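You operate a simulated robot arm through the tools that you are given. There is no shell and no other tool. Be economical: measure what you need, move in short steps, check, and stop when the job is done.

Carry out the task below with a simulated robot arm. There is one attempt and no reset: what you move stays moved.

Task
Take the teal felt block on the top of the orange bench and put it away on the top of the green bench. Take the green spool and leave it on the low shelf of the orange bench. Put the blue card stand on the top of the orange bench away on the teal bench. Fetch the grey chock and set it on the top of the blue bench. Take the pink cloth from the top of the wooden bench and leave it on the top of the orange bench. Shut the right green drawer. Fetch the white jar and stand it on the round teal pad. Open the left green drawer. Do these in any order. Set down upright: blue card stand, white jar.

The check looks at the end state, three seconds after you hand in, the way a careful person would. Anything else that was tipped, shoved, dropped, spilled or broken makes it a failure. Flat cloth is picked up by pressing the open fingertips on it (5 to 10 N) and closing them slowly along it; thin cloth reads only 2 to 8 mm in the jaws.

Robot
A 6-joint arm with a two-finger parallel gripper on a trunk, on a base that drives. Base frame: it is fixed to the floor where the robot stands at the start and does not move with it; the origin is under the middle of the robot, x ahead of it, y to its left, z up. Lengths are in mm, angles in degrees, forces in N, time in s.
Its first joint turns from -166.0 to 166.0 degrees. Places, roughly: blue card stand [-2750, -1250, 1000]; green spool (10x10x8 cm) [-2700, -1400, 900]; grey chock (9x6x5 cm) [-4300, -1900, 900]; left green drawer [-1700, 900, 700]; low shelf of the orange bench [-2100, -1400, 200]; pink cloth (7x5x4 cm) [-5400, -1900, 900]; right green drawer [-2600, 1000, 700]; round teal pad (7x7x2 cm) [2000, 4400, 900]; teal bench [-7400, -2400, 800]; teal felt block (6x5x4 cm) [-2700, -1800, 900]; top of the blue bench [-5200, 0, 800]; top of the green bench [-2100, 600, 800]; top of the orange bench [-2100, -1400, 800]; white jar [1500, 4250, 1000]. Payload 3.43 kg.
Tool frame: the origin (TCP) lies between the finger pads and is the grasp point; the fingertips stand 34 mm ahead of it; z points along the fingers, y is the line along which they close. The gripper opens to 128 mm. The fingers are 24 mm wide and 12 mm thick; the gripper's body (48 by 130 mm) begins 96 mm behind the TCP.
Orientation is that of the tool frame in the base frame, as a unit quaternion [x, y, z, w]. With the fingers straight down and closing along the base's y, the tool's x points along the base's -x, its y along +y and its z along -z.

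Tools
- The arm moves only by the tool nudge_tool. Its argument "series" is a list of rows, each a list of 7 numbers: the turn, a rotation vector about the tool's x, y, z in degrees, then the shift along the tool's x, y, z in m, then the closure, from 0 (fully open) to 1 (shut). In form: [[wx, wy, wz, tx, ty, tz, hand], ...]. A call has 1 to 20 rows; each row shifts and turns the commanded pose from where the row before left it, along the tool's axes as they then stand. Each row takes 0.2 s and may step no farther than 50 mm and 8.6 degrees from the row before; otherwise, or with a gripper value out of range, the whole call is refused. A pose out of reach is approached as far as the arm can. The call stops where the force on the tool passes 40 N (or 10 N more than at its start, if that is more) or the arm is blocked; 0.2 s more then pass. Each finger travels about 153 mm/s and halts on what it meets, pressing with about 27 N; the grip force reading is that of the motor and also rises with nothing between the fingers. The clock runs only during rows and for 0.2 s after the last one: add rows that do not move to give the fingers time. It gives the time, the measured TCP pose, the force on the tool (base axes), the opening and the grip force at its end, in the units of the frame above (readings bear some noise), with the torque about the TCP (base axes, N m) and any sound that the robot's microphone picked up.
- Cameras (640 x 400 px; columns grow to the right, rows downward): "scene" is now at [171.7, 205.5, 1239.9]; the picture's right is [-0.15, -0.99, 0.00], its down [-0.17, 0.03, -0.99] and it looks along [0.97, -0.15, -0.17] (base axes); focal length 285 px, centre (320, 200). "wrist" rides on the gripper at [76, -11, -160] in the tool frame; the picture's right is [0.15, 0.99, 0.00], its down [-0.88, 0.13, -0.46] and it looks along [-0.45, 0.07, 0.89] (tool axes); focal length 234 px, centre (320, 200). There is no depth. A picture from a camera that has moved, and an enlarged one, comes with that camera's place and axes in the base frame and with its lens.
- get_image(camera): a new picture of that camera. The clock stands still meanwhile.
- drive_base(legs): drives the robot by 1 to 6 legs, each [ahead, left, turn to the left] in mm, mm and degrees, along the robot's own axes; the way and the turn of a leg run together, so that a leg with both is an arc; at most 1500 mm and 180 degrees a leg. The arm and the cameras ride along, it lands a little off, and it stops where it bumps. It gives what a move gives.
- aim_head(pan, tilt): turns the head with the scene camera to pan (to the left, within 143 degrees either way) and tilt (down, from -29 to 69), counted from straight ahead of the robot. It gives what a move gives.
- zoom(camera, box): a new picture of the part [left, top, right, bottom] of that camera's present view, enlarged. The clock stands still meanwhile.
- job_done(): hands the job in; it is judged then, once.

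Work in short steps. Places have to be worked out from the pictures, the camera data and where the tool is seen: move nearer, look again, correct. Check each grasp and each placing, and mend what went wrong. You have 222 turns and 194 pictures in all, those below and enlarged ones among them. Open the gripper and draw the arm clear of the work before you hand the job in, unless the task says otherwise; then end with one line.

The tools are called after "Call:" as a command line: name --pt "numbers of a row" for each row, then --argument value for the rest, lists and objects as JSON in quotes. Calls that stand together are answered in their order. nudge_tool: Moves the arm, as the interface text tells. Its arguments: {"type":"object","properties":{"series":{"type":"array","items":{"type":"array","items":{"type":"number"}}}},"required":["series"]} The other tools are called the same way: drive_base (legs) drives the base; aim_head (pan, tilt) turns the head that bears the scene camera; get_image (camera) takes a picture; zoom (camera, box) takes an enlarged picture of a part of a camera's view; job_done () hands the job in.

At the start:

```text
t: 0.0
position: [772.1, -157.7, 1137.0]
tcp_rot: [0.0, 1.0, -0.001, 0.0]
contact_force: [-0.3, -0.4, -0.2]
torque: [-0.03, -0.01, -0.03]
grip_width: 128.0
gripper_force: 0.0
robot x, y, heading: [1.4, 1.6, -0.2]
head pan, tilt: [-8.8, 9.7]
```

scene: 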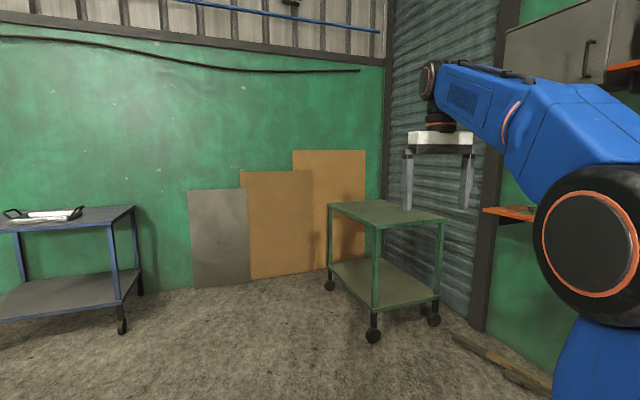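
wrist: 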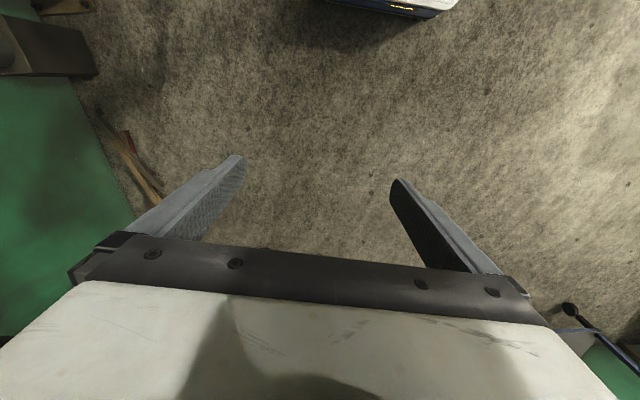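

The first view shows the area ahead only, so I turn the head to survey the surroundings.

Call:
aim_head --pan 75 --tilt 10

Call:
get_image --camera "scene"

Call:
aim_head --pan 140 --tilt 10

Call:
get_image --camera "scene"

Call:
aim_head --pan -140 --tilt 10

Call:
get_image --camera "scene"

```text
t: 1.6
position: [771.5, -159.2, 1136.9]
tcp_rot: [0.001, 1.0, 0.001, 0.0]
contact_force: [-0.3, 0.1, -0.5]
torque: [-0.03, 0.0, 0.02]
grip_width: 128.3
gripper_force: 0.0
robot x, y, heading: [0.3, 0.7, -0.2]
head pan, tilt: [75.0, 10.0]
```

```text
191 pictures are left
camera scene: at [103.9, 309.5, 1239.5], right [0.97, -0.26, 0.0], down [-0.05, -0.17, -0.98], along [0.26, 0.95, -0.17], focal length 285 px, centre (320, 200)
```

scene: 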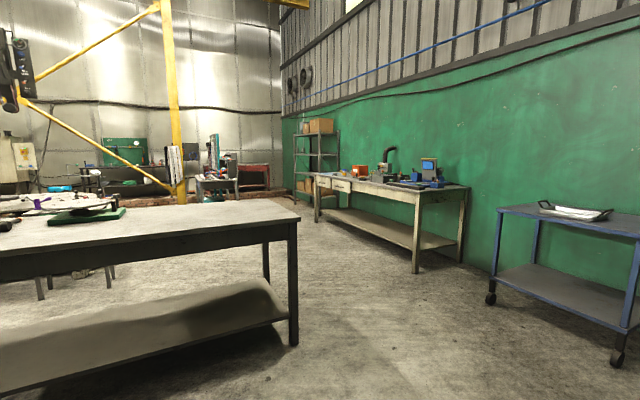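

```text
t: 2.9
position: [771.9, -157.4, 1137.6]
tcp_rot: [-0.001, 1.0, 0.0, 0.0]
contact_force: [-0.1, 0.3, -0.2]
torque: [0.01, 0.0, 0.01]
grip_width: 127.8
gripper_force: 0.0
robot x, y, heading: [-2.5, 2.3, -0.2]
head pan, tilt: [140.0, 10.0]
```

```text
190 pictures are left
camera scene: at [8.6, 279.5, 1239.5], right [0.64, 0.77, 0.0], down [0.13, -0.11, -0.98], along [-0.75, 0.63, -0.17], focal length 285 px, centre (320, 200)
```

scene: 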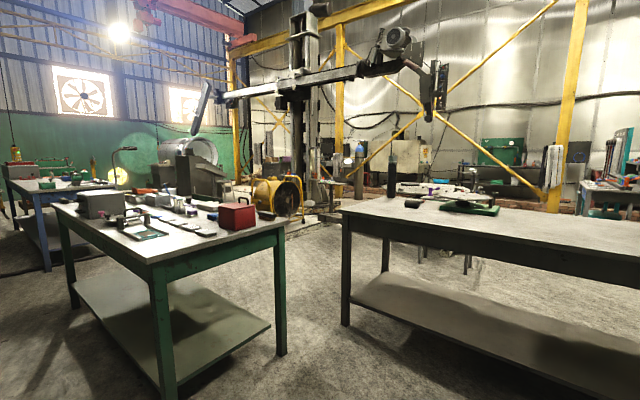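

```text
t: 6.8
position: [771.8, -158.7, 1137.5]
tcp_rot: [0.0, 1.0, 0.0, 0.001]
contact_force: [-0.1, -0.1, 0.1]
torque: [-0.04, 0.02, -0.02]
grip_width: 127.9
gripper_force: 0.1
robot x, y, heading: [-1.4, 0.0, 0.1]
head pan, tilt: [-140.0, 10.0]
```

```text
189 pictures are left
camera scene: at [8.6, 159.9, 1239.5], right [-0.64, 0.77, 0.0], down [0.13, 0.11, -0.98], along [-0.75, -0.63, -0.17], focal length 285 px, centre (320, 200)
```

scene: 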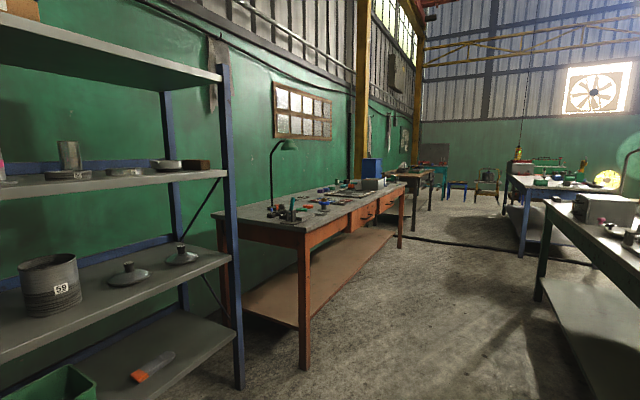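

The floor plan is now clear: wooden bench with the jar lies along the right wall beyond the black bench. I drive to it along x≈900, where the floor looks clear.

Call:
drive_base --legs '[[900, 0, 0], [0, 1500, 0], [0, 1500, 0]]'

Call:
aim_head --pan 30 --tilt 20

Call:
get_image --camera "scene"

```text
t: 25.6
position: [1685.0, 2835.5, 1136.3]
tcp_rot: [0.009, 1.0, -0.001, 0.0]
contact_force: [-0.1, 0.0, -0.3]
torque: [0.01, -0.02, 0.0]
grip_width: 128.2
gripper_force: 0.0
robot x, y, heading: [915.0, 3009.4, -1.0]
head pan, tilt: [-140.0, 10.0]
```

```text
t: 28.2
position: [1686.1, 2835.7, 1137.2]
tcp_rot: [0.009, 1.0, -0.001, 0.001]
contact_force: [1.0, -0.6, -0.1]
torque: [0.0, -0.04, 0.0]
grip_width: 128.0
gripper_force: 0.1
robot x, y, heading: [914.9, 3005.6, -1.0]
head pan, tilt: [30.0, 20.0]
```

```text
188 pictures are left
camera scene: at [1082.2, 3270.5, 1223.2], right [0.48, -0.88, 0.0], down [-0.3, -0.17, -0.94], along [0.82, 0.45, -0.34], focal length 285 px, centre (320, 200)
```

scene: 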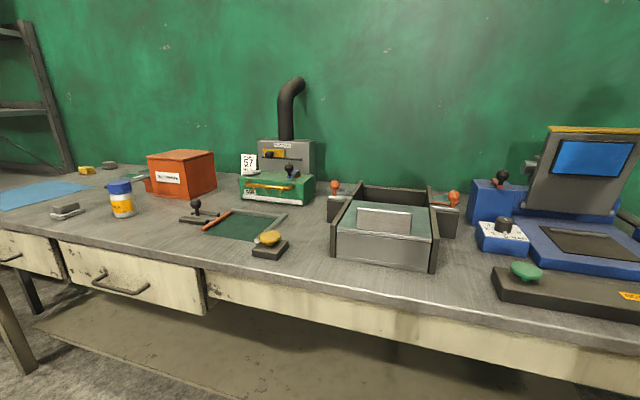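

The white jar with blue cap is near (1496,4195), bench top about 880. The pad probably hides behind the orange box; I drive on to be opposite.

Call:
drive_base --legs '[[-60, 1250, 0]]'

Call:
aim_head --pan 0 --tilt 25

Call:
get_image --camera "scene"

Call:
get_image --camera "wrist"

```text
t: 34.5
position: [1651.4, 4088.8, 1138.0]
tcp_rot: [0.011, 1.0, 0.0, 0.0]
contact_force: [-1.2, -0.6, 0.3]
torque: [0.0, 0.01, 0.01]
grip_width: 128.2
gripper_force: 0.0
robot x, y, heading: [879.9, 4263.5, -1.4]
head pan, tilt: [30.0, 20.0]
```

```text
t: 35.5
position: [1650.9, 4088.4, 1136.9]
tcp_rot: [0.011, 1.0, 0.0, 0.0]
contact_force: [-0.6, -0.2, -0.1]
torque: [0.01, -0.04, -0.02]
grip_width: 128.0
gripper_force: 0.1
robot x, y, heading: [882.4, 4265.3, -1.6]
head pan, tilt: [0.0, 25.0]
```

```text
187 pictures are left
camera scene: at [1059.4, 4479.8, 1215.1], right [-0.02, -1.0, 0.0], down [-0.42, 0.01, -0.91], along [0.91, -0.02, -0.42], focal length 285 px, centre (320, 200)
```

scene: 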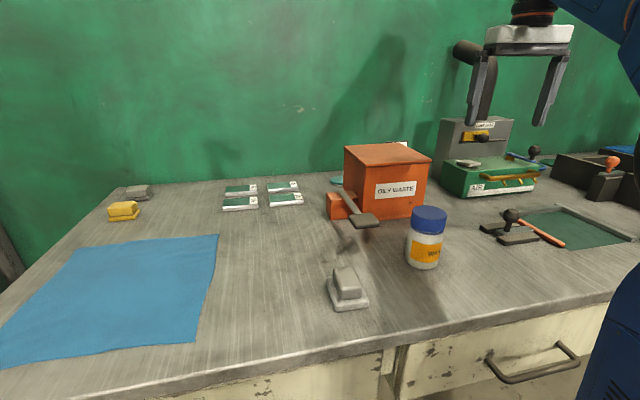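

```text
186 pictures are left
camera wrist: at [1575.3, 4079.2, 1296.7], right [-0.12, 0.99, 0.0], down [0.88, 0.11, 0.46], along [0.45, 0.06, -0.89], focal length 234 px, centre (320, 200)
```

wrist: 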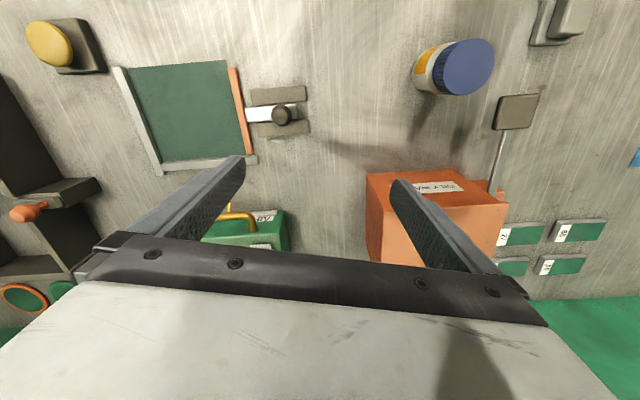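

The teal shape just visible behind-left of the orange box at (337,180) matches the pad. I zoom in on it.

Call:
zoom --camera "scene" --box '[260, 130, 480, 290]'

```text
2.50 times, centred on (370, 210) of scene
camera zoom: at [1059.4, 4479.8, 1215.1], right [-0.02, -1.0, 0.0], down [-0.42, 0.01, -0.91], along [0.91, -0.02, -0.42], focal length 713 px, centre (195, 175)
```

zoom: 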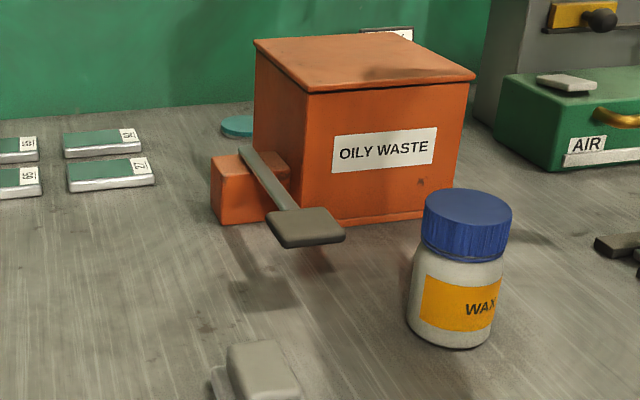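

The pad lies behind the box, close to the wall. I move the hand left to look down on it with the wrist camera.

Call:
nudge_tool --pt "0 0 0 0.02 0.045 -0.02 0" --pt "0 0 0 0.02 0.045 -0.02 0" --pt "0 0 0 0 0.045 -0.02 0" --pt "0 0 0 0 0.045 -0.02 0" --pt "0 0 0 0 0.045 0 0" --pt "0 0 0 0 0.045 0 0" --pt "0 0 0 0 0.045 0 0" --pt "0 0 0 0 0.045 0 0" --pt "0 0 0 0 0 0 0"

Call:
get_image --camera "wrist"

```text
refused: row 1 steps farther than a row can; nothing moved
```

```text
184 pictures are left
camera wrist: at [1575.3, 4079.2, 1296.7], right [-0.12, 0.99, 0.0], down [0.88, 0.11, 0.46], along [0.45, 0.06, -0.89], focal length 234 px, centre (320, 200)
```

wrist: 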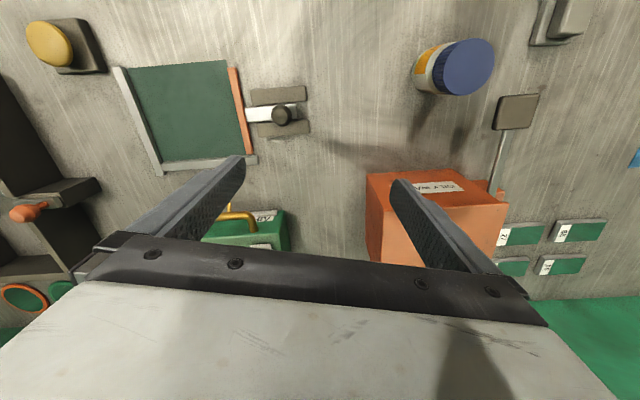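

The row was slightly over the step limit; I resend with smaller rows.

Call:
nudge_tool --pt "0 0 0 0 0.04 -0.02 0" --pt "0 0 0 0 0.04 -0.02 0" --pt "0 0 0 0 0.04 -0.02 0" --pt "0 0 0 0 0.04 -0.02 0" --pt "0 0 0 0 0.045 0 0" --pt "0 0 0 0 0.045 0 0" --pt "0 0 0 0 0.045 0 0" --pt "0 0 0 0 0.045 0 0" --pt "0 0 0 0 0 0 0"

Call:
get_image --camera "wrist"

```text
t: 37.5
position: [1650.3, 4428.3, 1158.0]
tcp_rot: [0.012, 1.0, 0.002, 0.003]
contact_force: [-0.4, 0.0, 0.2]
torque: [-0.01, 0.0, -0.01]
grip_width: 128.0
gripper_force: 0.0
out of reach, approached as far as the arm can: row 2, 3, 4, 6, 8
robot x, y, heading: [881.3, 4263.9, -1.3]
head pan, tilt: [0.0, 25.0]
```

```text
183 pictures are left
camera wrist: at [1573.6, 4418.2, 1317.3], right [-0.12, 0.99, 0.0], down [0.88, 0.11, 0.46], along [0.46, 0.06, -0.89], focal length 234 px, centre (320, 200)
```

wrist: 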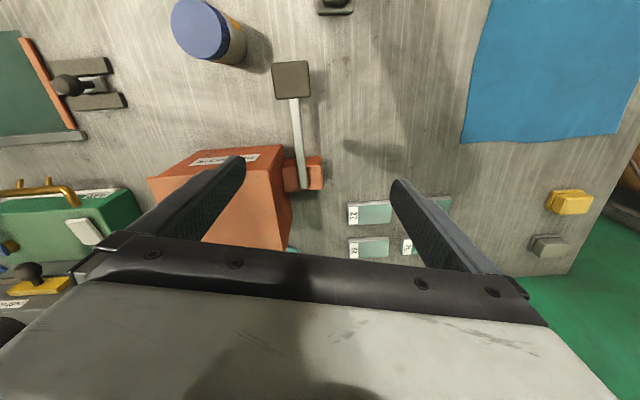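

The hand is at its height limit here; the pad centre seems near (1930,4395) and the wall at about x=2020. I need to know the base's footprint versus the bench edge, so I look down.

Call:
aim_head --pan 0 --tilt 69

Call:
get_image --camera "scene"

```text
t: 38.6
position: [1649.9, 4428.6, 1159.4]
tcp_rot: [0.011, 1.0, 0.002, 0.003]
contact_force: [0.2, -0.7, -0.1]
torque: [-0.02, -0.01, 0.0]
grip_width: 127.7
gripper_force: 0.1
robot x, y, heading: [882.0, 4262.3, -1.3]
head pan, tilt: [0.0, 68.8]
```

```text
182 pictures are left
camera scene: at [1023.3, 4480.6, 1155.7], right [-0.02, -1.0, 0.0], down [-0.93, 0.02, -0.36], along [0.36, -0.01, -0.93], focal length 285 px, centre (320, 200)
```

scene: 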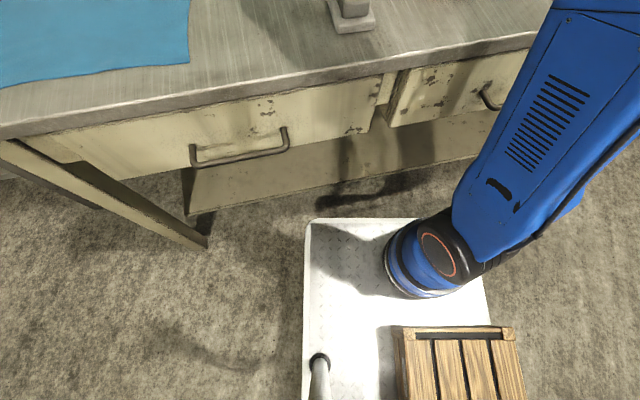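

Triangulating from the two wrist views and the scene: bench top ≈850, jar ≈(1535,4261) with cap top ≈955, pad ≈(1957,4391), box top ≈998. The bench is skewed about 12°. I turn the hand to match and move above the jar.

Call:
nudge_tool --pt "0 0 -6.75 0 0 0 0" --pt "0 0 -6.75 0 0 0 0" --pt "0 0 0 0.03 -0.028 0 0" --pt "0 0 0 0.03 -0.028 0 0" --pt "0 0 0 0.03 -0.028 0 0" --pt "0 0 0 0.03 -0.028 0 0" --pt "0 0 0 0.029 -0.027 0 0" --pt "0 0 0 0 0 0 0"

Call:
get_image --camera "wrist"

```text
t: 40.4
position: [1533.4, 4260.9, 1158.6]
tcp_rot: [-0.106, 0.994, 0.001, 0.0]
contact_force: [0.8, -0.6, 0.0]
torque: [0.0, 0.01, 0.02]
grip_width: 128.1
gripper_force: 0.0
robot x, y, heading: [882.4, 4264.0, -1.2]
head pan, tilt: [0.0, 68.8]
```

```text
181 pictures are left
camera wrist: at [1462.4, 4232.6, 1318.1], right [-0.35, 0.94, 0.0], down [0.83, 0.31, 0.46], along [0.43, 0.16, -0.89], focal length 234 px, centre (320, 200)
```

wrist: 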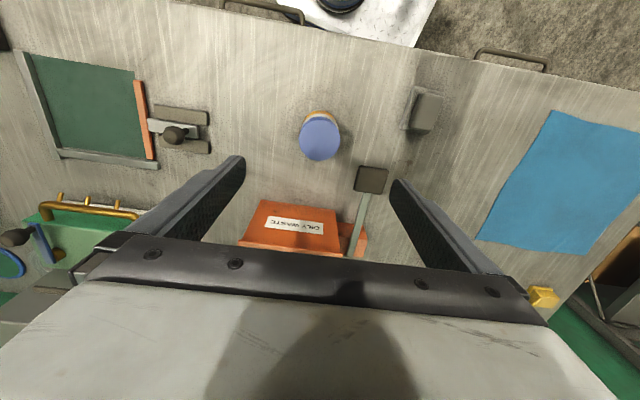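

The jar sits right under the hand as computed. I lower to TCP z≈912 around it.

Call:
nudge_tool --pt "0 0 0 -0.004 0 0.045 0" --pt "0 0 0 0 0 0.045 0" --pt "0 0 0 0 0 0.045 0" --pt "0 0 0 0 0 0.045 0" --pt "0 0 0 0 0 0.036 0" --pt "0 0 0 0 0 0.03 0" --pt "0 0 0 0 0 0 0"

Call:
get_image --camera "wrist"

```text
t: 42.0
position: [1539.1, 4261.3, 912.6]
tcp_rot: [-0.106, 0.994, -0.001, 0.0]
contact_force: [0.4, 0.0, 0.7]
torque: [0.02, 0.01, 0.02]
grip_width: 127.9
gripper_force: 0.1
robot x, y, heading: [876.8, 4263.6, -1.2]
head pan, tilt: [0.0, 68.8]
```

```text
180 pictures are left
camera wrist: at [1466.5, 4233.2, 1072.0], right [-0.35, 0.94, 0.0], down [0.83, 0.31, 0.46], along [0.43, 0.16, -0.89], focal length 234 px, centre (320, 200)
```

wrist: 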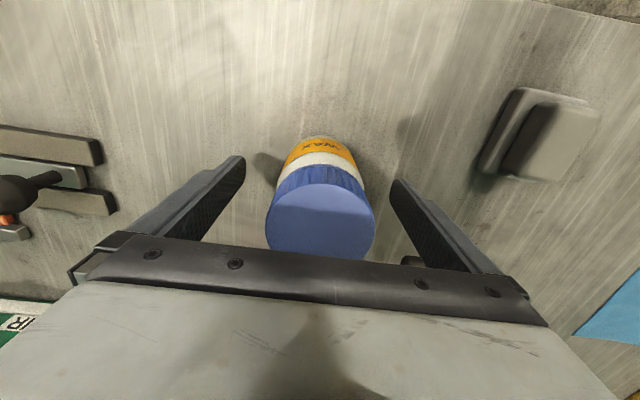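

Jar is centred between the fingers. I close the gripper on it.

Call:
nudge_tool --pt "0 0 0 0 0 0 0.2" --pt "0 0 0 0 0 0 0.4" --pt "0 0 0 0 0 0 0.6" --pt "0 0 0 0 0 0 0.6" --pt "0 0 0 0 0 0 0.6"

```text
t: 43.2
position: [1537.0, 4260.4, 911.7]
tcp_rot: [-0.107, 0.994, 0.0, 0.0]
contact_force: [-1.5, 0.4, -0.1]
torque: [0.06, 0.01, 0.02]
grip_width: 65.0
gripper_force: 27.6
robot x, y, heading: [883.6, 4262.7, -1.2]
head pan, tilt: [0.0, 68.8]
```

Gripped at 65 mm with 27 N. I lift it 190 mm and check.

Call:
nudge_tool --pt "0 0 0 0 0 -0.02 0.6" --pt "0 0 0 0 0 -0.03 0.6" --pt "0 0 0 0 0 -0.045 0.6" --pt "0 0 0 0 0 -0.045 0.6" --pt "0 0 0 0 0 -0.045 0.6" --pt "0 0 0 0 0 0 0.6"

Call:
get_image --camera "wrist"

```text
t: 44.6
position: [1537.6, 4261.0, 1098.5]
tcp_rot: [-0.106, 0.994, 0.0, 0.0]
contact_force: [-0.5, 0.7, -3.3]
torque: [-0.02, -0.02, -0.01]
grip_width: 64.9
gripper_force: 27.3
robot x, y, heading: [880.8, 4263.2, -1.4]
head pan, tilt: [0.0, 68.8]
```

```text
179 pictures are left
camera wrist: at [1466.1, 4234.4, 1258.3], right [-0.35, 0.94, 0.0], down [0.83, 0.31, 0.46], along [0.43, 0.16, -0.89], focal length 234 px, centre (320, 200)
```

wrist: 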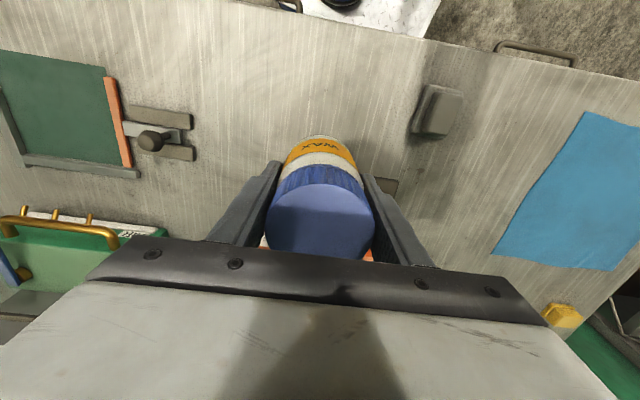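

The jar is held (bottom ≈1036 now). I slide the base left ~230 mm so the head camera sees the pad past the box.

Call:
drive_base --legs '[[0, 230, 0]]'

Call:
aim_head --pan -12 --tilt 25

Call:
zoom --camera "scene" --box '[180, 80, 460, 280]'

```text
t: 46.3
position: [1541.9, 4492.8, 1097.8]
tcp_rot: [-0.107, 0.994, 0.0, 0.0]
contact_force: [0.0, 0.8, -3.5]
torque: [0.02, 0.01, 0.01]
grip_width: 64.9
gripper_force: 26.6
robot x, y, heading: [889.2, 4493.8, -1.2]
head pan, tilt: [0.0, 68.8]
```

```text
t: 47.4
position: [1543.1, 4493.8, 1098.0]
tcp_rot: [-0.108, 0.994, 0.0, 0.0]
contact_force: [0.4, 0.3, -4.2]
torque: [-0.04, 0.03, 0.0]
grip_width: 64.7
gripper_force: 26.9
robot x, y, heading: [887.6, 4491.4, -1.2]
head pan, tilt: [-12.0, 25.0]
```

```text
2.00 times, centred on (320, 180) of scene
camera zoom: at [1061.6, 4691.5, 1215.0], right [-0.23, -0.97, 0.0], down [-0.41, 0.1, -0.91], along [0.88, -0.21, -0.42], focal length 570 px, centre (320, 240)
```

zoom: 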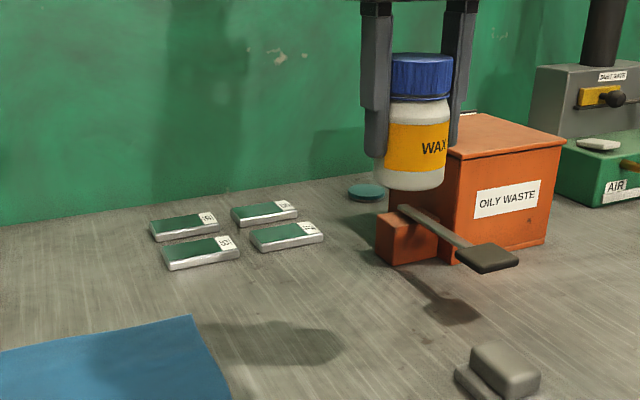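

The pad is now visible at about (1968,4388). I carry the jar forward alongside the left of the box at z≈1098.

Call:
nudge_tool --pt "0 0 0 -0.0412 -0.0105 0 0.6" --pt "0 0 0 -0.0412 -0.0105 0 0.6" --pt "0 0 0 -0.0412 -0.0105 0 0.6" --pt "0 0 0 -0.0412 -0.0105 0 0.6" --pt "0 0 0 -0.0412 -0.0105 0 0.6" --pt "0 0 0 -0.0412 -0.0105 0 0.6" --pt "0 0 0 -0.0412 -0.0105 0 0.6" --pt "0 0 0 -0.0412 -0.0105 0 0.6" --pt "0 0 0 -0.0412 -0.0105 0 0.6" --pt "0 0 0 -0.0412 -0.0105 0 0.6" --pt "0 0 0 0 0 0 0.6"

Call:
zoom --camera "scene" --box '[180, 80, 460, 280]'

```text
t: 50.0
position: [1913.6, 4468.3, 1054.9]
tcp_rot: [-0.106, 0.994, 0.0, 0.016]
contact_force: [-0.7, -0.1, -0.7]
torque: [0.04, -0.06, -0.05]
grip_width: 65.0
gripper_force: 27.1
out of reach, approached as far as the arm can: row 8, 9, 10
robot x, y, heading: [874.3, 4490.9, -1.3]
head pan, tilt: [-12.0, 25.0]
stopped in row 11: the arm was blocked; the commanded pose is now the measured one
```

```text
2.00 times, centred on (320, 180) of scene
camera zoom: at [950.6, 4691.7, 1248.6], right [-0.23, -0.97, -0.02], down [-0.34, 0.09, -0.94], along [0.91, -0.21, -0.35], focal length 570 px, centre (320, 240)
```

zoom: 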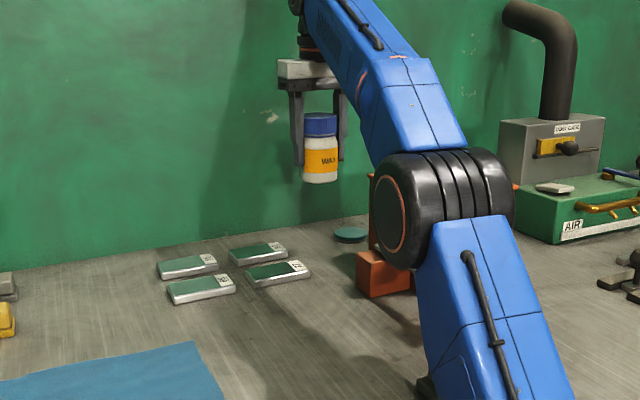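

The head camera has pitched up ~4°, so the low elbow is pressing on the bench. I back off along the same path right away.

Call:
nudge_tool --pt "0 0 0 0.03 0.0077 -0.008 0.6" --pt "0 0 0 0.0412 0.0105 0 0.6" --pt "0 0 0 0.0412 0.0105 0 0.6" --pt "0 0 0 0.0412 0.0105 0 0.6" --pt "0 0 0 0 0 0 0.6"

Call:
get_image --camera "scene"

```text
t: 51.2
position: [1794.9, 4476.7, 1018.2]
tcp_rot: [-0.108, 0.994, 0.001, -0.008]
contact_force: [0.5, -0.8, -3.3]
torque: [-0.02, 0.02, -0.02]
grip_width: 64.8
gripper_force: 27.0
robot x, y, heading: [880.9, 4489.4, -1.3]
head pan, tilt: [-12.0, 25.0]
```

```text
176 pictures are left
camera scene: at [1053.5, 4689.4, 1215.1], right [-0.23, -0.97, 0.0], down [-0.41, 0.1, -0.91], along [0.88, -0.21, -0.42], focal length 285 px, centre (320, 200)
```

scene: 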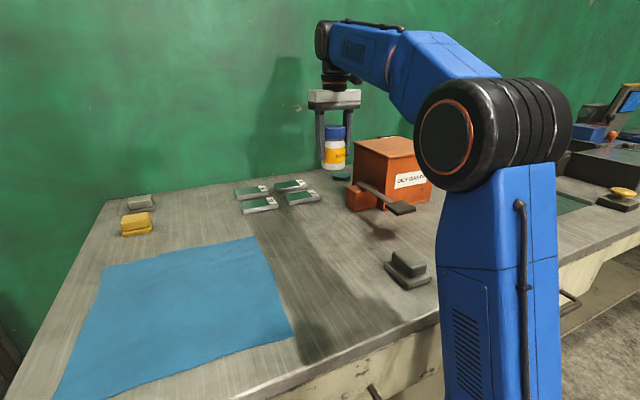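

Level again and nothing displaced. The arm was overstretched with the upper arm on the bench edge, so I retract, then bring the base closer and square to the bench (turn ~13°).

Call:
nudge_tool --pt "0 0 0 0.035 0.009 -0.02 0.6" --pt "0 0 0 0.035 0.009 -0.02 0.6" --pt "0 0 0 0.035 0.009 -0.02 0.6" --pt "0 0 0 0.035 0.009 -0.02 0.6" --pt "0 0 0 0 0 0 0.6"

Call:
drive_base --legs '[[0, 0, 13.2], [0, -158, 0], [60, 0, 0]]'

Call:
aim_head --pan 0 --tilt 69

Call:
get_image --camera "scene"

Call:
aim_head --pan -20 --tilt 25

Call:
get_image --camera "scene"

```text
t: 52.4
position: [1652.7, 4482.2, 1101.3]
tcp_rot: [-0.107, 0.994, 0.003, -0.008]
contact_force: [-0.2, 0.2, -3.8]
torque: [0.0, 0.03, -0.02]
grip_width: 64.9
gripper_force: 27.1
robot x, y, heading: [878.6, 4493.8, -1.4]
head pan, tilt: [-12.0, 25.0]
```

```text
t: 55.2
position: [1725.4, 4515.1, 1102.0]
tcp_rot: [-0.22, 0.975, 0.001, -0.008]
contact_force: [0.0, 0.4, -3.1]
torque: [0.01, -0.01, 0.01]
grip_width: 64.8
gripper_force: 27.2
robot x, y, heading: [969.1, 4348.0, 11.8]
head pan, tilt: [-12.0, 25.0]
```

```text
t: 56.3
position: [1725.5, 4516.4, 1101.9]
tcp_rot: [-0.22, 0.975, 0.0, -0.009]
contact_force: [-0.9, 0.5, -3.6]
torque: [0.0, 0.04, 0.01]
grip_width: 65.1
gripper_force: 26.9
robot x, y, heading: [970.3, 4353.9, 12.0]
head pan, tilt: [0.0, 68.8]
```

```text
175 pictures are left
camera scene: at [1056.8, 4593.1, 1155.7], right [0.21, -0.98, 0.0], down [-0.91, -0.19, -0.36], along [0.36, 0.07, -0.93], focal length 285 px, centre (320, 200)
```

scene: 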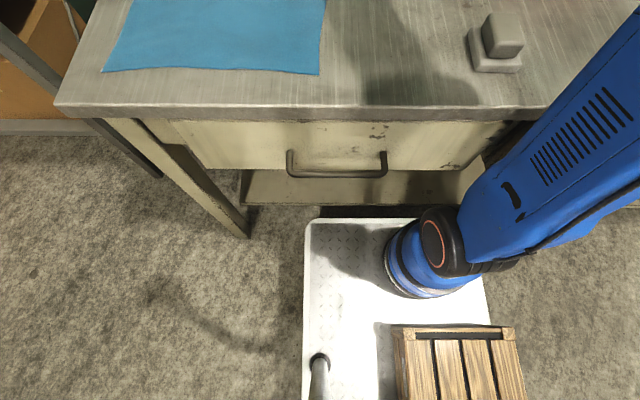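

```text
t: 57.4
position: [1726.6, 4515.9, 1101.7]
tcp_rot: [-0.219, 0.976, 0.001, -0.009]
contact_force: [0.5, -0.5, -4.0]
torque: [0.0, 0.0, 0.0]
grip_width: 64.8
gripper_force: 27.0
robot x, y, heading: [968.2, 4351.4, 11.7]
head pan, tilt: [-20.0, 25.0]
```

```text
174 pictures are left
camera scene: at [1093.2, 4568.7, 1215.0], right [-0.14, -0.99, 0.0], down [-0.42, 0.06, -0.91], along [0.9, -0.13, -0.42], focal length 285 px, centre (320, 200)
```

scene: 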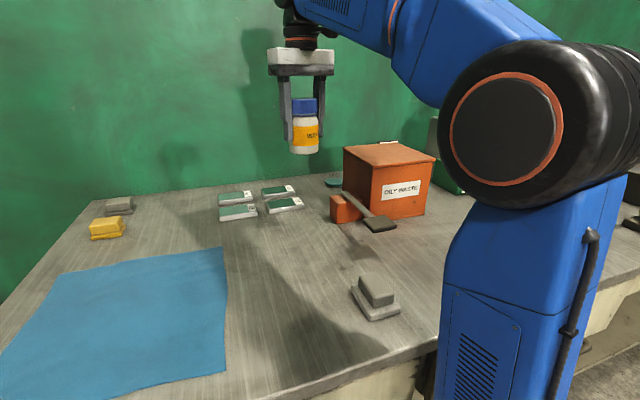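

Base is square to the bench with a small gap left before the shelf. I creep 35 mm closer, level the tool, turn it back to bench alignment and move to the left of the pad.

Call:
drive_base --legs '[[35, 0, 0]]'

Call:
nudge_tool --pt "0.23 -1.0 0 0 0 0 0.6" --pt "0 0 6.5 0 0 0 0.6" --pt "0 0 6.5 0 0 0 0.6" --pt "0 0 0 -0.0384 -0.0192 0.008 0.6" --pt "0 0 0 -0.0384 -0.0192 0.008 0.6" --pt "0 0 0 -0.0384 -0.0192 0.008 0.6" --pt "0 0 0 -0.0384 -0.0192 0.008 0.6" --pt "0 0 0 0 0 0 0.6"

Call:
get_image --camera "scene"

```text
t: 58.3
position: [1760.1, 4523.3, 1102.7]
tcp_rot: [-0.221, 0.975, 0.001, -0.008]
contact_force: [-0.2, 0.1, -3.2]
torque: [0.01, -0.01, 0.0]
grip_width: 64.7
gripper_force: 27.4
robot x, y, heading: [1003.5, 4356.3, 12.2]
head pan, tilt: [-20.0, 25.0]
```

```text
t: 60.3
position: [1886.8, 4482.0, 1071.5]
tcp_rot: [-0.11, 0.994, 0.0, 0.01]
contact_force: [-0.8, -0.4, -2.4]
torque: [0.07, -0.07, -0.01]
grip_width: 64.6
gripper_force: 26.8
robot x, y, heading: [964.9, 4358.2, 12.2]
head pan, tilt: [-20.0, 25.0]
stopped in row 8: the arm was blocked; the commanded pose is now the measured one
```

```text
173 pictures are left
camera scene: at [1035.5, 4565.0, 1232.5], right [-0.14, -0.99, -0.01], down [-0.38, 0.07, -0.92], along [0.92, -0.12, -0.38], focal length 285 px, centre (320, 200)
```

scene: 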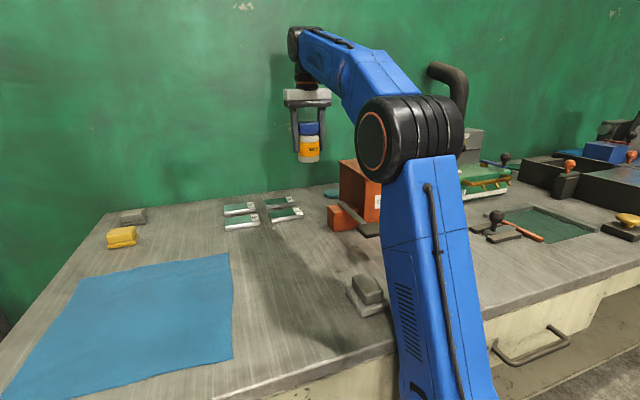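

Blocked again with the base pushed back ~40 mm. Before moving I look down at where the upper arm meets the bench edge.

Call:
aim_head --pan -30 --tilt 58

Call:
get_image --camera "scene"

Call:
aim_head --pan -10 --tilt -10

Call:
get_image --camera "scene"

```text
t: 61.3
position: [1887.8, 4484.0, 1069.7]
tcp_rot: [-0.11, 0.994, 0.0, 0.009]
contact_force: [-0.1, 0.2, -4.4]
torque: [0.0, -0.01, 0.0]
grip_width: 64.7
gripper_force: 26.9
robot x, y, heading: [959.9, 4353.3, 12.1]
head pan, tilt: [-30.0, 58.0]
```

```text
172 pictures are left
camera scene: at [1011.4, 4556.4, 1183.8], right [-0.31, -0.95, -0.02], down [-0.78, 0.27, -0.56], along [0.54, -0.16, -0.83], focal length 285 px, centre (320, 200)
```

scene: 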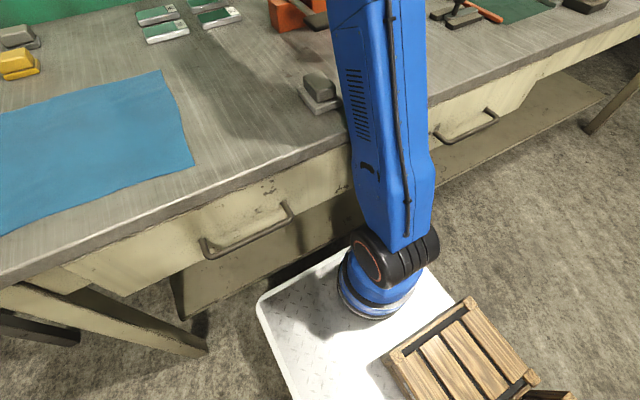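

```text
t: 62.7
position: [1887.5, 4483.6, 1069.1]
tcp_rot: [-0.11, 0.994, 0.001, 0.008]
contact_force: [0.0, 0.6, -5.1]
torque: [-0.01, 0.01, 0.0]
grip_width: 64.5
gripper_force: 26.7
robot x, y, heading: [965.3, 4355.1, 12.1]
head pan, tilt: [-10.0, -10.0]
```

```text
171 pictures are left
camera scene: at [1025.9, 4579.9, 1287.7], right [0.04, -1.0, -0.01], down [0.22, 0.01, -0.98], along [0.98, 0.03, 0.22], focal length 285 px, centre (320, 200)
```

scene: 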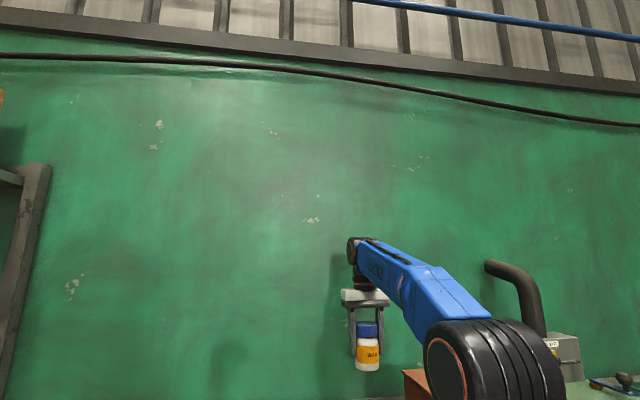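

The upper arm leans onto the bench's front edge, so a vertical tool cannot reach that deep. I'll back off, set the jar down on clear bench, and regrip it with a forward-tilted tool (about 43°), which shortens the reach needed.

Call:
nudge_tool --pt "-0.1 0.9 0 0.04 0.0 0 0.6" --pt "0 0 0 0.045 0.0 0 0.6" --pt "0 0 0 0.045 0 0 0.6" --pt "0 0 0 0.045 0 0 0.6" --pt "0 0 0 0.045 0.0 0 0.6" --pt "0 0 0 0.045 0.0 0 0.6" --pt "0 0 0 0 0 0 0.6"

Call:
aim_head --pan -20 --tilt 25

Call:
get_image --camera "scene"

```text
t: 64.3
position: [1656.1, 4430.9, 1053.5]
tcp_rot: [-0.11, 0.994, 0.001, -0.012]
contact_force: [-0.5, -0.5, -2.9]
torque: [-0.01, 0.05, 0.0]
grip_width: 64.4
gripper_force: 27.1
robot x, y, heading: [978.3, 4361.7, 12.2]
head pan, tilt: [-10.0, -10.0]
```

```text
t: 65.3
position: [1655.5, 4430.0, 1054.3]
tcp_rot: [-0.11, 0.994, 0.001, -0.012]
contact_force: [-0.2, -0.1, -4.0]
torque: [0.04, 0.02, -0.03]
grip_width: 64.6
gripper_force: 26.7
robot x, y, heading: [973.7, 4356.9, 11.9]
head pan, tilt: [-20.0, 25.0]
```

```text
170 pictures are left
camera scene: at [1098.3, 4576.6, 1215.2], right [-0.14, -0.99, 0.0], down [-0.42, 0.06, -0.91], along [0.9, -0.12, -0.42], focal length 285 px, centre (320, 200)
```

scene: 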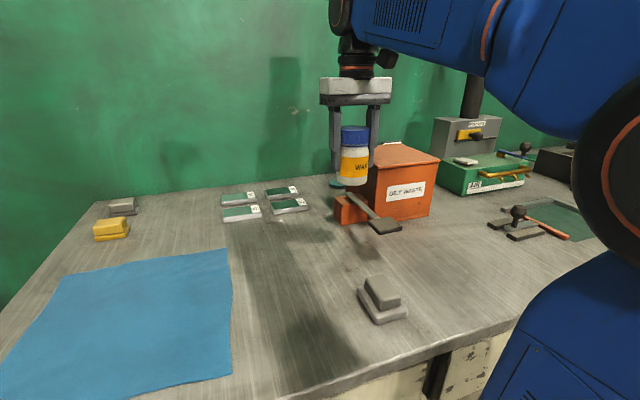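

Arm is free again and the base level. I level the tool and set the jar down on the clear spot near (1610,4545).

Call:
nudge_tool --pt "0.15 -1.37 0 0.005 0.03 0 0.6" --pt "0 0 0 0.005 0.03 0 0.6" --pt "0 0 0 0.005 0.03 0 0.6" --pt "0 0 0 0.005 0.032 0 0.6" --pt "0 0 0 0 0 0.04 0.6" --pt "0 0 0 0 0 0.04 0.6" --pt "0 0 0 0 0 0.03 0.6" --pt "0 0 0 0 0 0.02 0.6" --pt "0 0 0 0 0 0 0.6"

```text
t: 67.3
position: [1610.6, 4544.9, 924.3]
tcp_rot: [-0.109, 0.994, 0.001, 0.0]
contact_force: [0.9, 0.4, -2.9]
torque: [-0.02, -0.01, 0.02]
grip_width: 64.6
gripper_force: 27.2
robot x, y, heading: [973.8, 4355.9, 12.1]
head pan, tilt: [-20.0, 25.0]
```

I creep down until the force shows contact.

Call:
nudge_tool --pt "0 0 0 0 0 0.007 0.6" --pt "0 0 0 0 0 0.003 0.6" --pt "0 0 0 0 0 0.0015 0.6" --pt "0 0 0 0 0 0 0.6"

```text
t: 68.3
position: [1612.1, 4546.1, 912.4]
tcp_rot: [-0.11, 0.994, 0.001, 0.0]
contact_force: [0.6, 0.5, -3.2]
torque: [0.04, -0.01, -0.02]
grip_width: 64.4
gripper_force: 27.4
robot x, y, heading: [977.5, 4356.4, 12.0]
head pan, tilt: [-20.0, 25.0]
```

Still carrying its weight; I go on millimetre by millimetre.

Call:
nudge_tool --pt "0 0 0 0 0 0.001 0.6" --pt "0 0 0 0 0 0.001 0.6" --pt "0 0 0 0 0 0.001 0.6" --pt "0 0 0 0 0 0 0.6"

```text
t: 69.3
position: [1610.9, 4545.8, 910.3]
tcp_rot: [-0.11, 0.994, 0.001, 0.0]
contact_force: [0.3, 1.0, 23.8]
torque: [0.04, -0.07, -0.3]
grip_width: 64.8
gripper_force: 26.9
robot x, y, heading: [973.9, 4356.0, 12.0]
head pan, tilt: [-20.0, 25.0]
```

In contact with the bench. I release and rise clear.

Call:
nudge_tool --pt "0 0 0 0 0 -0.001 0.5" --pt "0 0 0 0 0 0 0.3" --pt "0 0 0 0 0 0 0.1" --pt "0 0 0 0 0 0 0.0" --pt "0 0 0 0 0 -0.04 0" --pt "0 0 0 0 0 -0.045 0" --pt "0 0 0 0 0 -0.045 0" --pt "0 0 0 0 0 -0.045 0" --pt "0 0 0 0 0 0 0"

Call:
get_image --camera "wrist"

```text
t: 71.3
position: [1612.2, 4545.5, 1086.3]
tcp_rot: [-0.11, 0.994, 0.001, -0.001]
contact_force: [0.1, -0.3, 0.3]
torque: [-0.01, -0.01, 0.0]
grip_width: 127.9
gripper_force: 0.2
robot x, y, heading: [971.8, 4356.4, 12.1]
head pan, tilt: [-20.0, 25.0]
```

```text
169 pictures are left
camera wrist: at [1540.9, 4517.6, 1245.2], right [-0.36, 0.93, 0.0], down [0.83, 0.32, 0.46], along [0.43, 0.16, -0.89], focal length 234 px, centre (320, 200)
```

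wrist: 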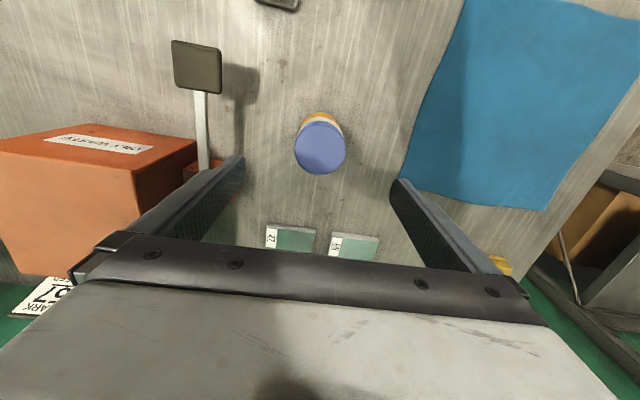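

Jar stands upright at (1611,4545). I back the base ~160 mm, then tilt the tool 43° forward.

Call:
drive_base --legs '[[-160, -40, 0]]'

Call:
nudge_tool --pt "0 -8.6 0 0 0 0 0" --pt "0 -8.6 0 0 0 0 0" --pt "0 -8.6 0 0 0 0 0" --pt "0 -8.6 0 0 0 0 0" --pt "0 -8.6 0 0 0 0 0" --pt "0 0 0 0 0 0 0"

Call:
get_image --camera "wrist"

Call:
get_image --camera "scene"

```text
t: 72.7
position: [1462.4, 4472.3, 1086.3]
tcp_rot: [-0.11, 0.994, 0.001, 0.0]
contact_force: [-0.2, 0.3, -0.3]
torque: [0.02, 0.01, 0.01]
grip_width: 128.0
gripper_force: 0.0
robot x, y, heading: [827.3, 4286.1, 12.1]
head pan, tilt: [-20.0, 25.0]
```

```text
t: 74.1
position: [1461.9, 4473.2, 1084.4]
tcp_rot: [-0.102, 0.925, 0.042, 0.364]
contact_force: [0.0, -0.1, 0.3]
torque: [0.01, 0.02, -0.04]
grip_width: 128.1
gripper_force: 0.0
robot x, y, heading: [824.0, 4284.4, 12.3]
head pan, tilt: [-20.0, 25.0]
```

```text
168 pictures are left
camera wrist: at [1305.4, 4426.0, 1150.0], right [-0.32, 0.94, -0.1], down [0.3, 0.2, 0.93], along [0.9, 0.27, -0.34], focal length 234 px, centre (320, 200)
```

wrist: 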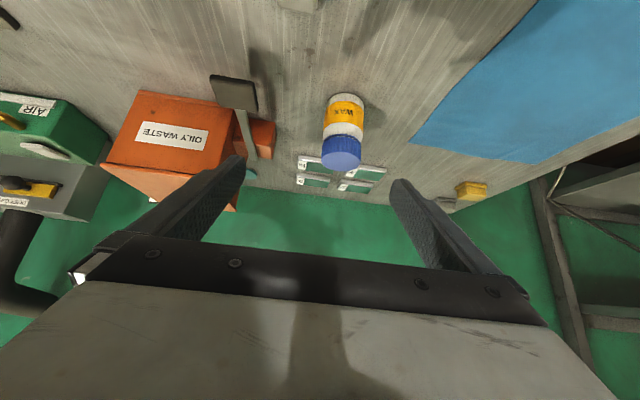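

```text
167 pictures are left
camera scene: at [948.9, 4503.9, 1215.1], right [-0.14, -0.99, 0.0], down [-0.42, 0.06, -0.91], along [0.9, -0.12, -0.42], focal length 285 px, centre (320, 200)
```

scene: 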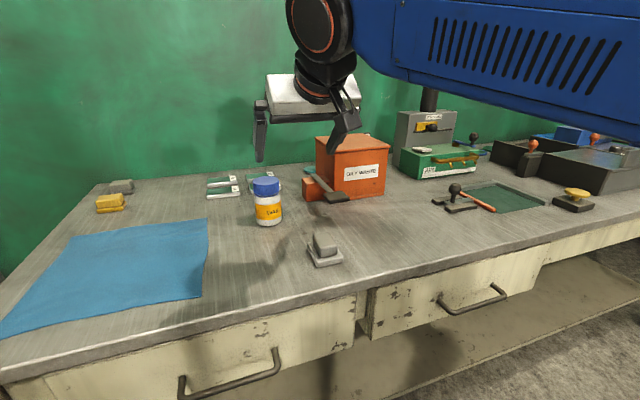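

The tilted tool works freely. I align laterally with the jar and advance halfway along the tool axis.

Call:
nudge_tool --pt "0 0 0 -0.0115 0.0192 0 0" --pt "0 0 0 -0.0115 0.0192 0 0" --pt "0 0 0 0 0 0.04 0" --pt "0 0 0 0 0 0.04 0" --pt "0 0 0 0 0 0.04 0" --pt "0 0 0 0 0 0 0"

Call:
get_image --camera "wrist"

```text
t: 75.5
position: [1549.6, 4532.9, 1011.8]
tcp_rot: [-0.102, 0.925, 0.041, 0.364]
contact_force: [0.0, 0.7, -0.3]
torque: [-0.01, -0.04, 0.02]
grip_width: 127.9
gripper_force: 0.1
robot x, y, heading: [825.8, 4286.0, 11.9]
head pan, tilt: [-20.0, 25.0]
```

```text
166 pictures are left
camera wrist: at [1393.6, 4485.7, 1077.2], right [-0.32, 0.94, -0.1], down [0.3, 0.2, 0.93], along [0.9, 0.27, -0.34], focal length 234 px, centre (320, 200)
```

wrist: 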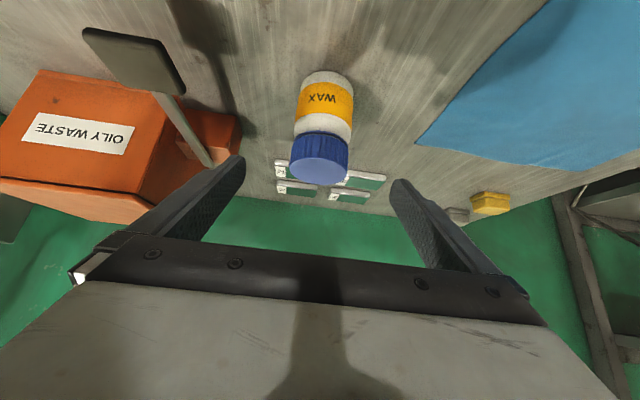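

On course: cap top reads ≈948. I advance the remaining ~97 mm to put the pads on the cap, then look.

Call:
nudge_tool --pt "0 0 0 0.0047 -0.001 0.025 0" --pt "0 0 0 0 0 0.035 0" --pt "0 0 0 0 0 0.037 0" --pt "0 0 0 0 0 0 0"

Call:
get_image --camera "wrist"

Call:
zoom --camera "scene" --box '[180, 80, 380, 240]'

```text
t: 76.5
position: [1612.7, 4546.4, 938.9]
tcp_rot: [-0.102, 0.925, 0.041, 0.364]
contact_force: [0.7, -0.2, -1.0]
torque: [-0.01, 0.05, 0.02]
grip_width: 128.1
gripper_force: 0.1
robot x, y, heading: [825.3, 4284.9, 12.0]
head pan, tilt: [-20.0, 25.0]
```

```text
165 pictures are left
camera wrist: at [1454.9, 4498.3, 1003.3], right [-0.32, 0.94, -0.1], down [0.3, 0.2, 0.93], along [0.9, 0.27, -0.34], focal length 234 px, centre (320, 200)
```

wrist: 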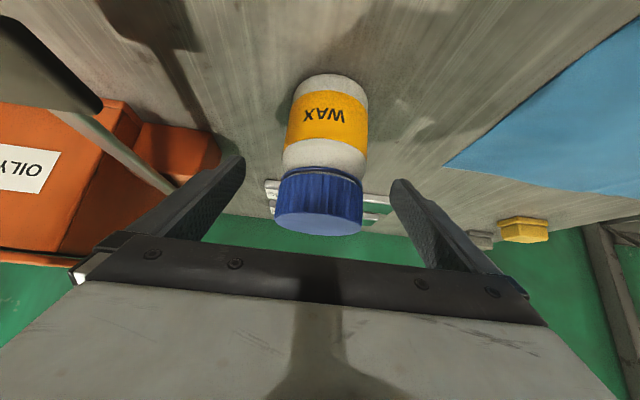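

```text
2.50 times, centred on (280, 160) of scene
camera zoom: at [948.8, 4503.9, 1215.1], right [-0.14, -0.99, 0.0], down [-0.42, 0.06, -0.91], along [0.9, -0.12, -0.42], focal length 713 px, centre (420, 300)
```

zoom: 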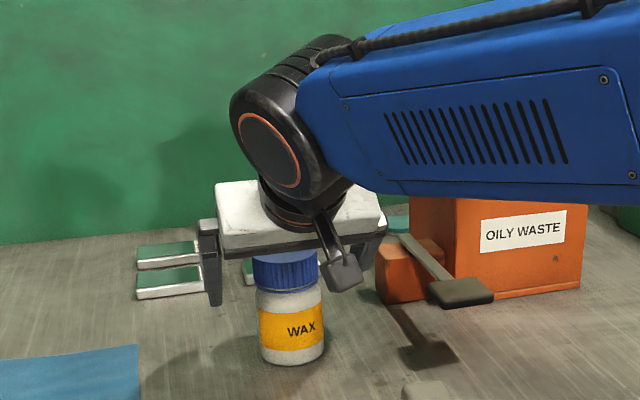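

The cap is centred at the pads (TCP z 939). For clearance above the box at the pad I reduce tilt to ~34°, raise 4 mm, and close on the cap.

Call:
nudge_tool --pt "0 8.6 0 -0.0027 0 -0.0029 0" --pt "0 0 0 0 0 0 0" --pt "0 0 0 0 0 0 0.2" --pt "0 0 0 0 0 0 0.4" --pt "0 0 0 0 0 0 0.6" --pt "0 0 0 0 0 0 0.6" --pt "0 0 0 0 0 0 0.6"

```text
t: 78.1
position: [1611.3, 4545.6, 942.5]
tcp_rot: [-0.105, 0.949, 0.034, 0.294]
contact_force: [0.0, -0.4, 0.3]
torque: [-0.03, 0.04, -0.04]
grip_width: 63.7
gripper_force: 27.1
robot x, y, heading: [823.5, 4286.8, 12.4]
head pan, tilt: [-20.0, 25.0]
```

Gripped. I lift 68 mm straight up and verify the hold.

Call:
nudge_tool --pt "0 0 0 -0.0056 0 -0.0083 0.6" --pt "0 0 0 -0.0135 0 -0.0198 0.6" --pt "0 0 0 -0.0191 0 -0.0281 0.6" --pt "0 0 0 0 0 0 0.6"

Call:
get_image --camera "wrist"

```text
t: 79.1
position: [1611.5, 4545.8, 1011.8]
tcp_rot: [-0.105, 0.949, 0.034, 0.294]
contact_force: [0.1, 0.6, -4.7]
torque: [-0.04, 0.01, -0.01]
grip_width: 63.5
gripper_force: 26.8
robot x, y, heading: [824.1, 4285.1, 12.1]
head pan, tilt: [-20.0, 25.0]
```

```text
163 pictures are left
camera wrist: at [1465.8, 4501.1, 1099.8], right [-0.33, 0.94, -0.08], down [0.43, 0.23, 0.87], along [0.84, 0.26, -0.48], focal length 234 px, centre (320, 200)
```

wrist: 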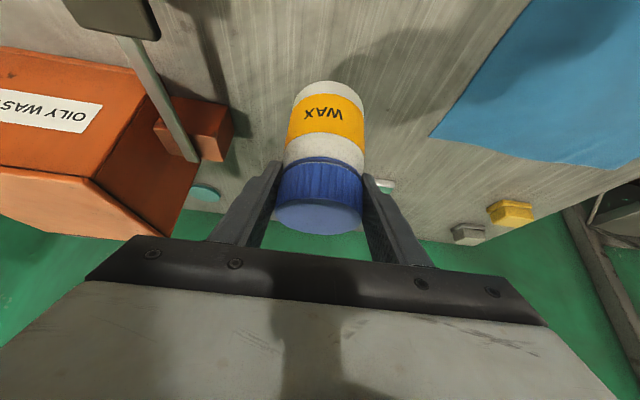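

Hold is firm, jar upright. The pad shows left of the finger; I zoom there to fix its place.

Call:
zoom --camera "wrist" --box '[140, 130, 300, 230]'

```text
4.00 times, centred on (220, 180) of wrist
camera zoom: at [1465.8, 4501.1, 1099.8], right [-0.33, 0.94, -0.08], down [0.43, 0.23, 0.87], along [0.84, 0.26, -0.48], focal length 937 px, centre (720, 280)
```

zoom: 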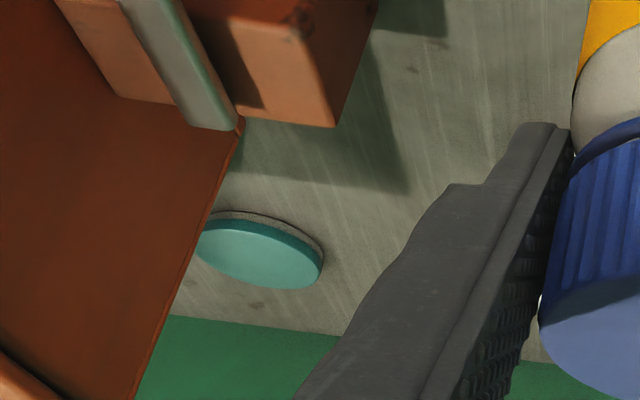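

Combining both views, the pad centre is ≈(1966,4392), top ≈868. I move forward in the lane left of the box, watching for base push-back.

Call:
nudge_tool --pt "0 0 0 -0.0323 0 0.0219 0.6" --pt "0 0 0 -0.0323 0 0.0219 0.6" --pt "0 0 0 -0.0323 0 0.0219 0.6" --pt "0 0 0 -0.0323 0 0.0219 0.6" --pt "0 0 0 -0.0323 0 0.0219 0.6" --pt "0 0 0 0 0 0 0.6"

Call:
nudge_tool --pt "0 0 0 -0.0323 0 0.0219 0.6" --pt "0 0 0 -0.0323 0 0.0219 0.6" --pt "0 0 0 0 0 0 0.6"

Call:
get_image --camera "scene"

```text
t: 80.5
position: [1801.5, 4587.2, 1013.3]
tcp_rot: [-0.105, 0.95, 0.033, 0.294]
contact_force: [0.0, -0.1, -3.8]
torque: [-0.02, 0.0, 0.01]
grip_width: 63.8
gripper_force: 27.1
robot x, y, heading: [822.8, 4283.7, 12.0]
head pan, tilt: [-20.0, 25.0]
```

```text
t: 81.3
position: [1877.6, 4605.9, 1013.2]
tcp_rot: [-0.105, 0.949, 0.034, 0.294]
contact_force: [0.2, -0.3, -3.6]
torque: [0.01, 0.0, 0.0]
grip_width: 63.8
gripper_force: 26.8
robot x, y, heading: [825.5, 4284.7, 12.0]
head pan, tilt: [-20.0, 25.0]
```

```text
161 pictures are left
camera scene: at [948.9, 4504.0, 1215.1], right [-0.14, -0.99, 0.0], down [-0.42, 0.06, -0.91], along [0.9, -0.12, -0.42], focal length 285 px, centre (320, 200)
```

scene: 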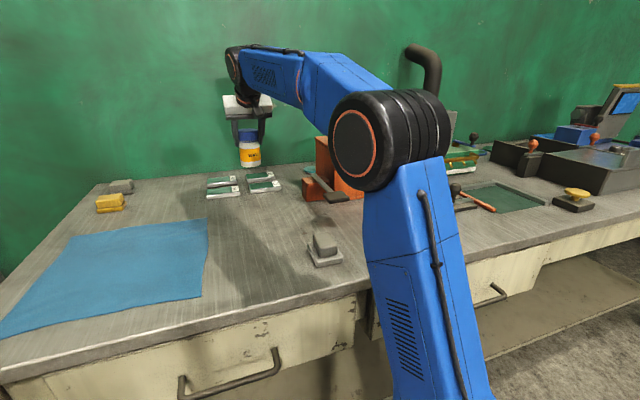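

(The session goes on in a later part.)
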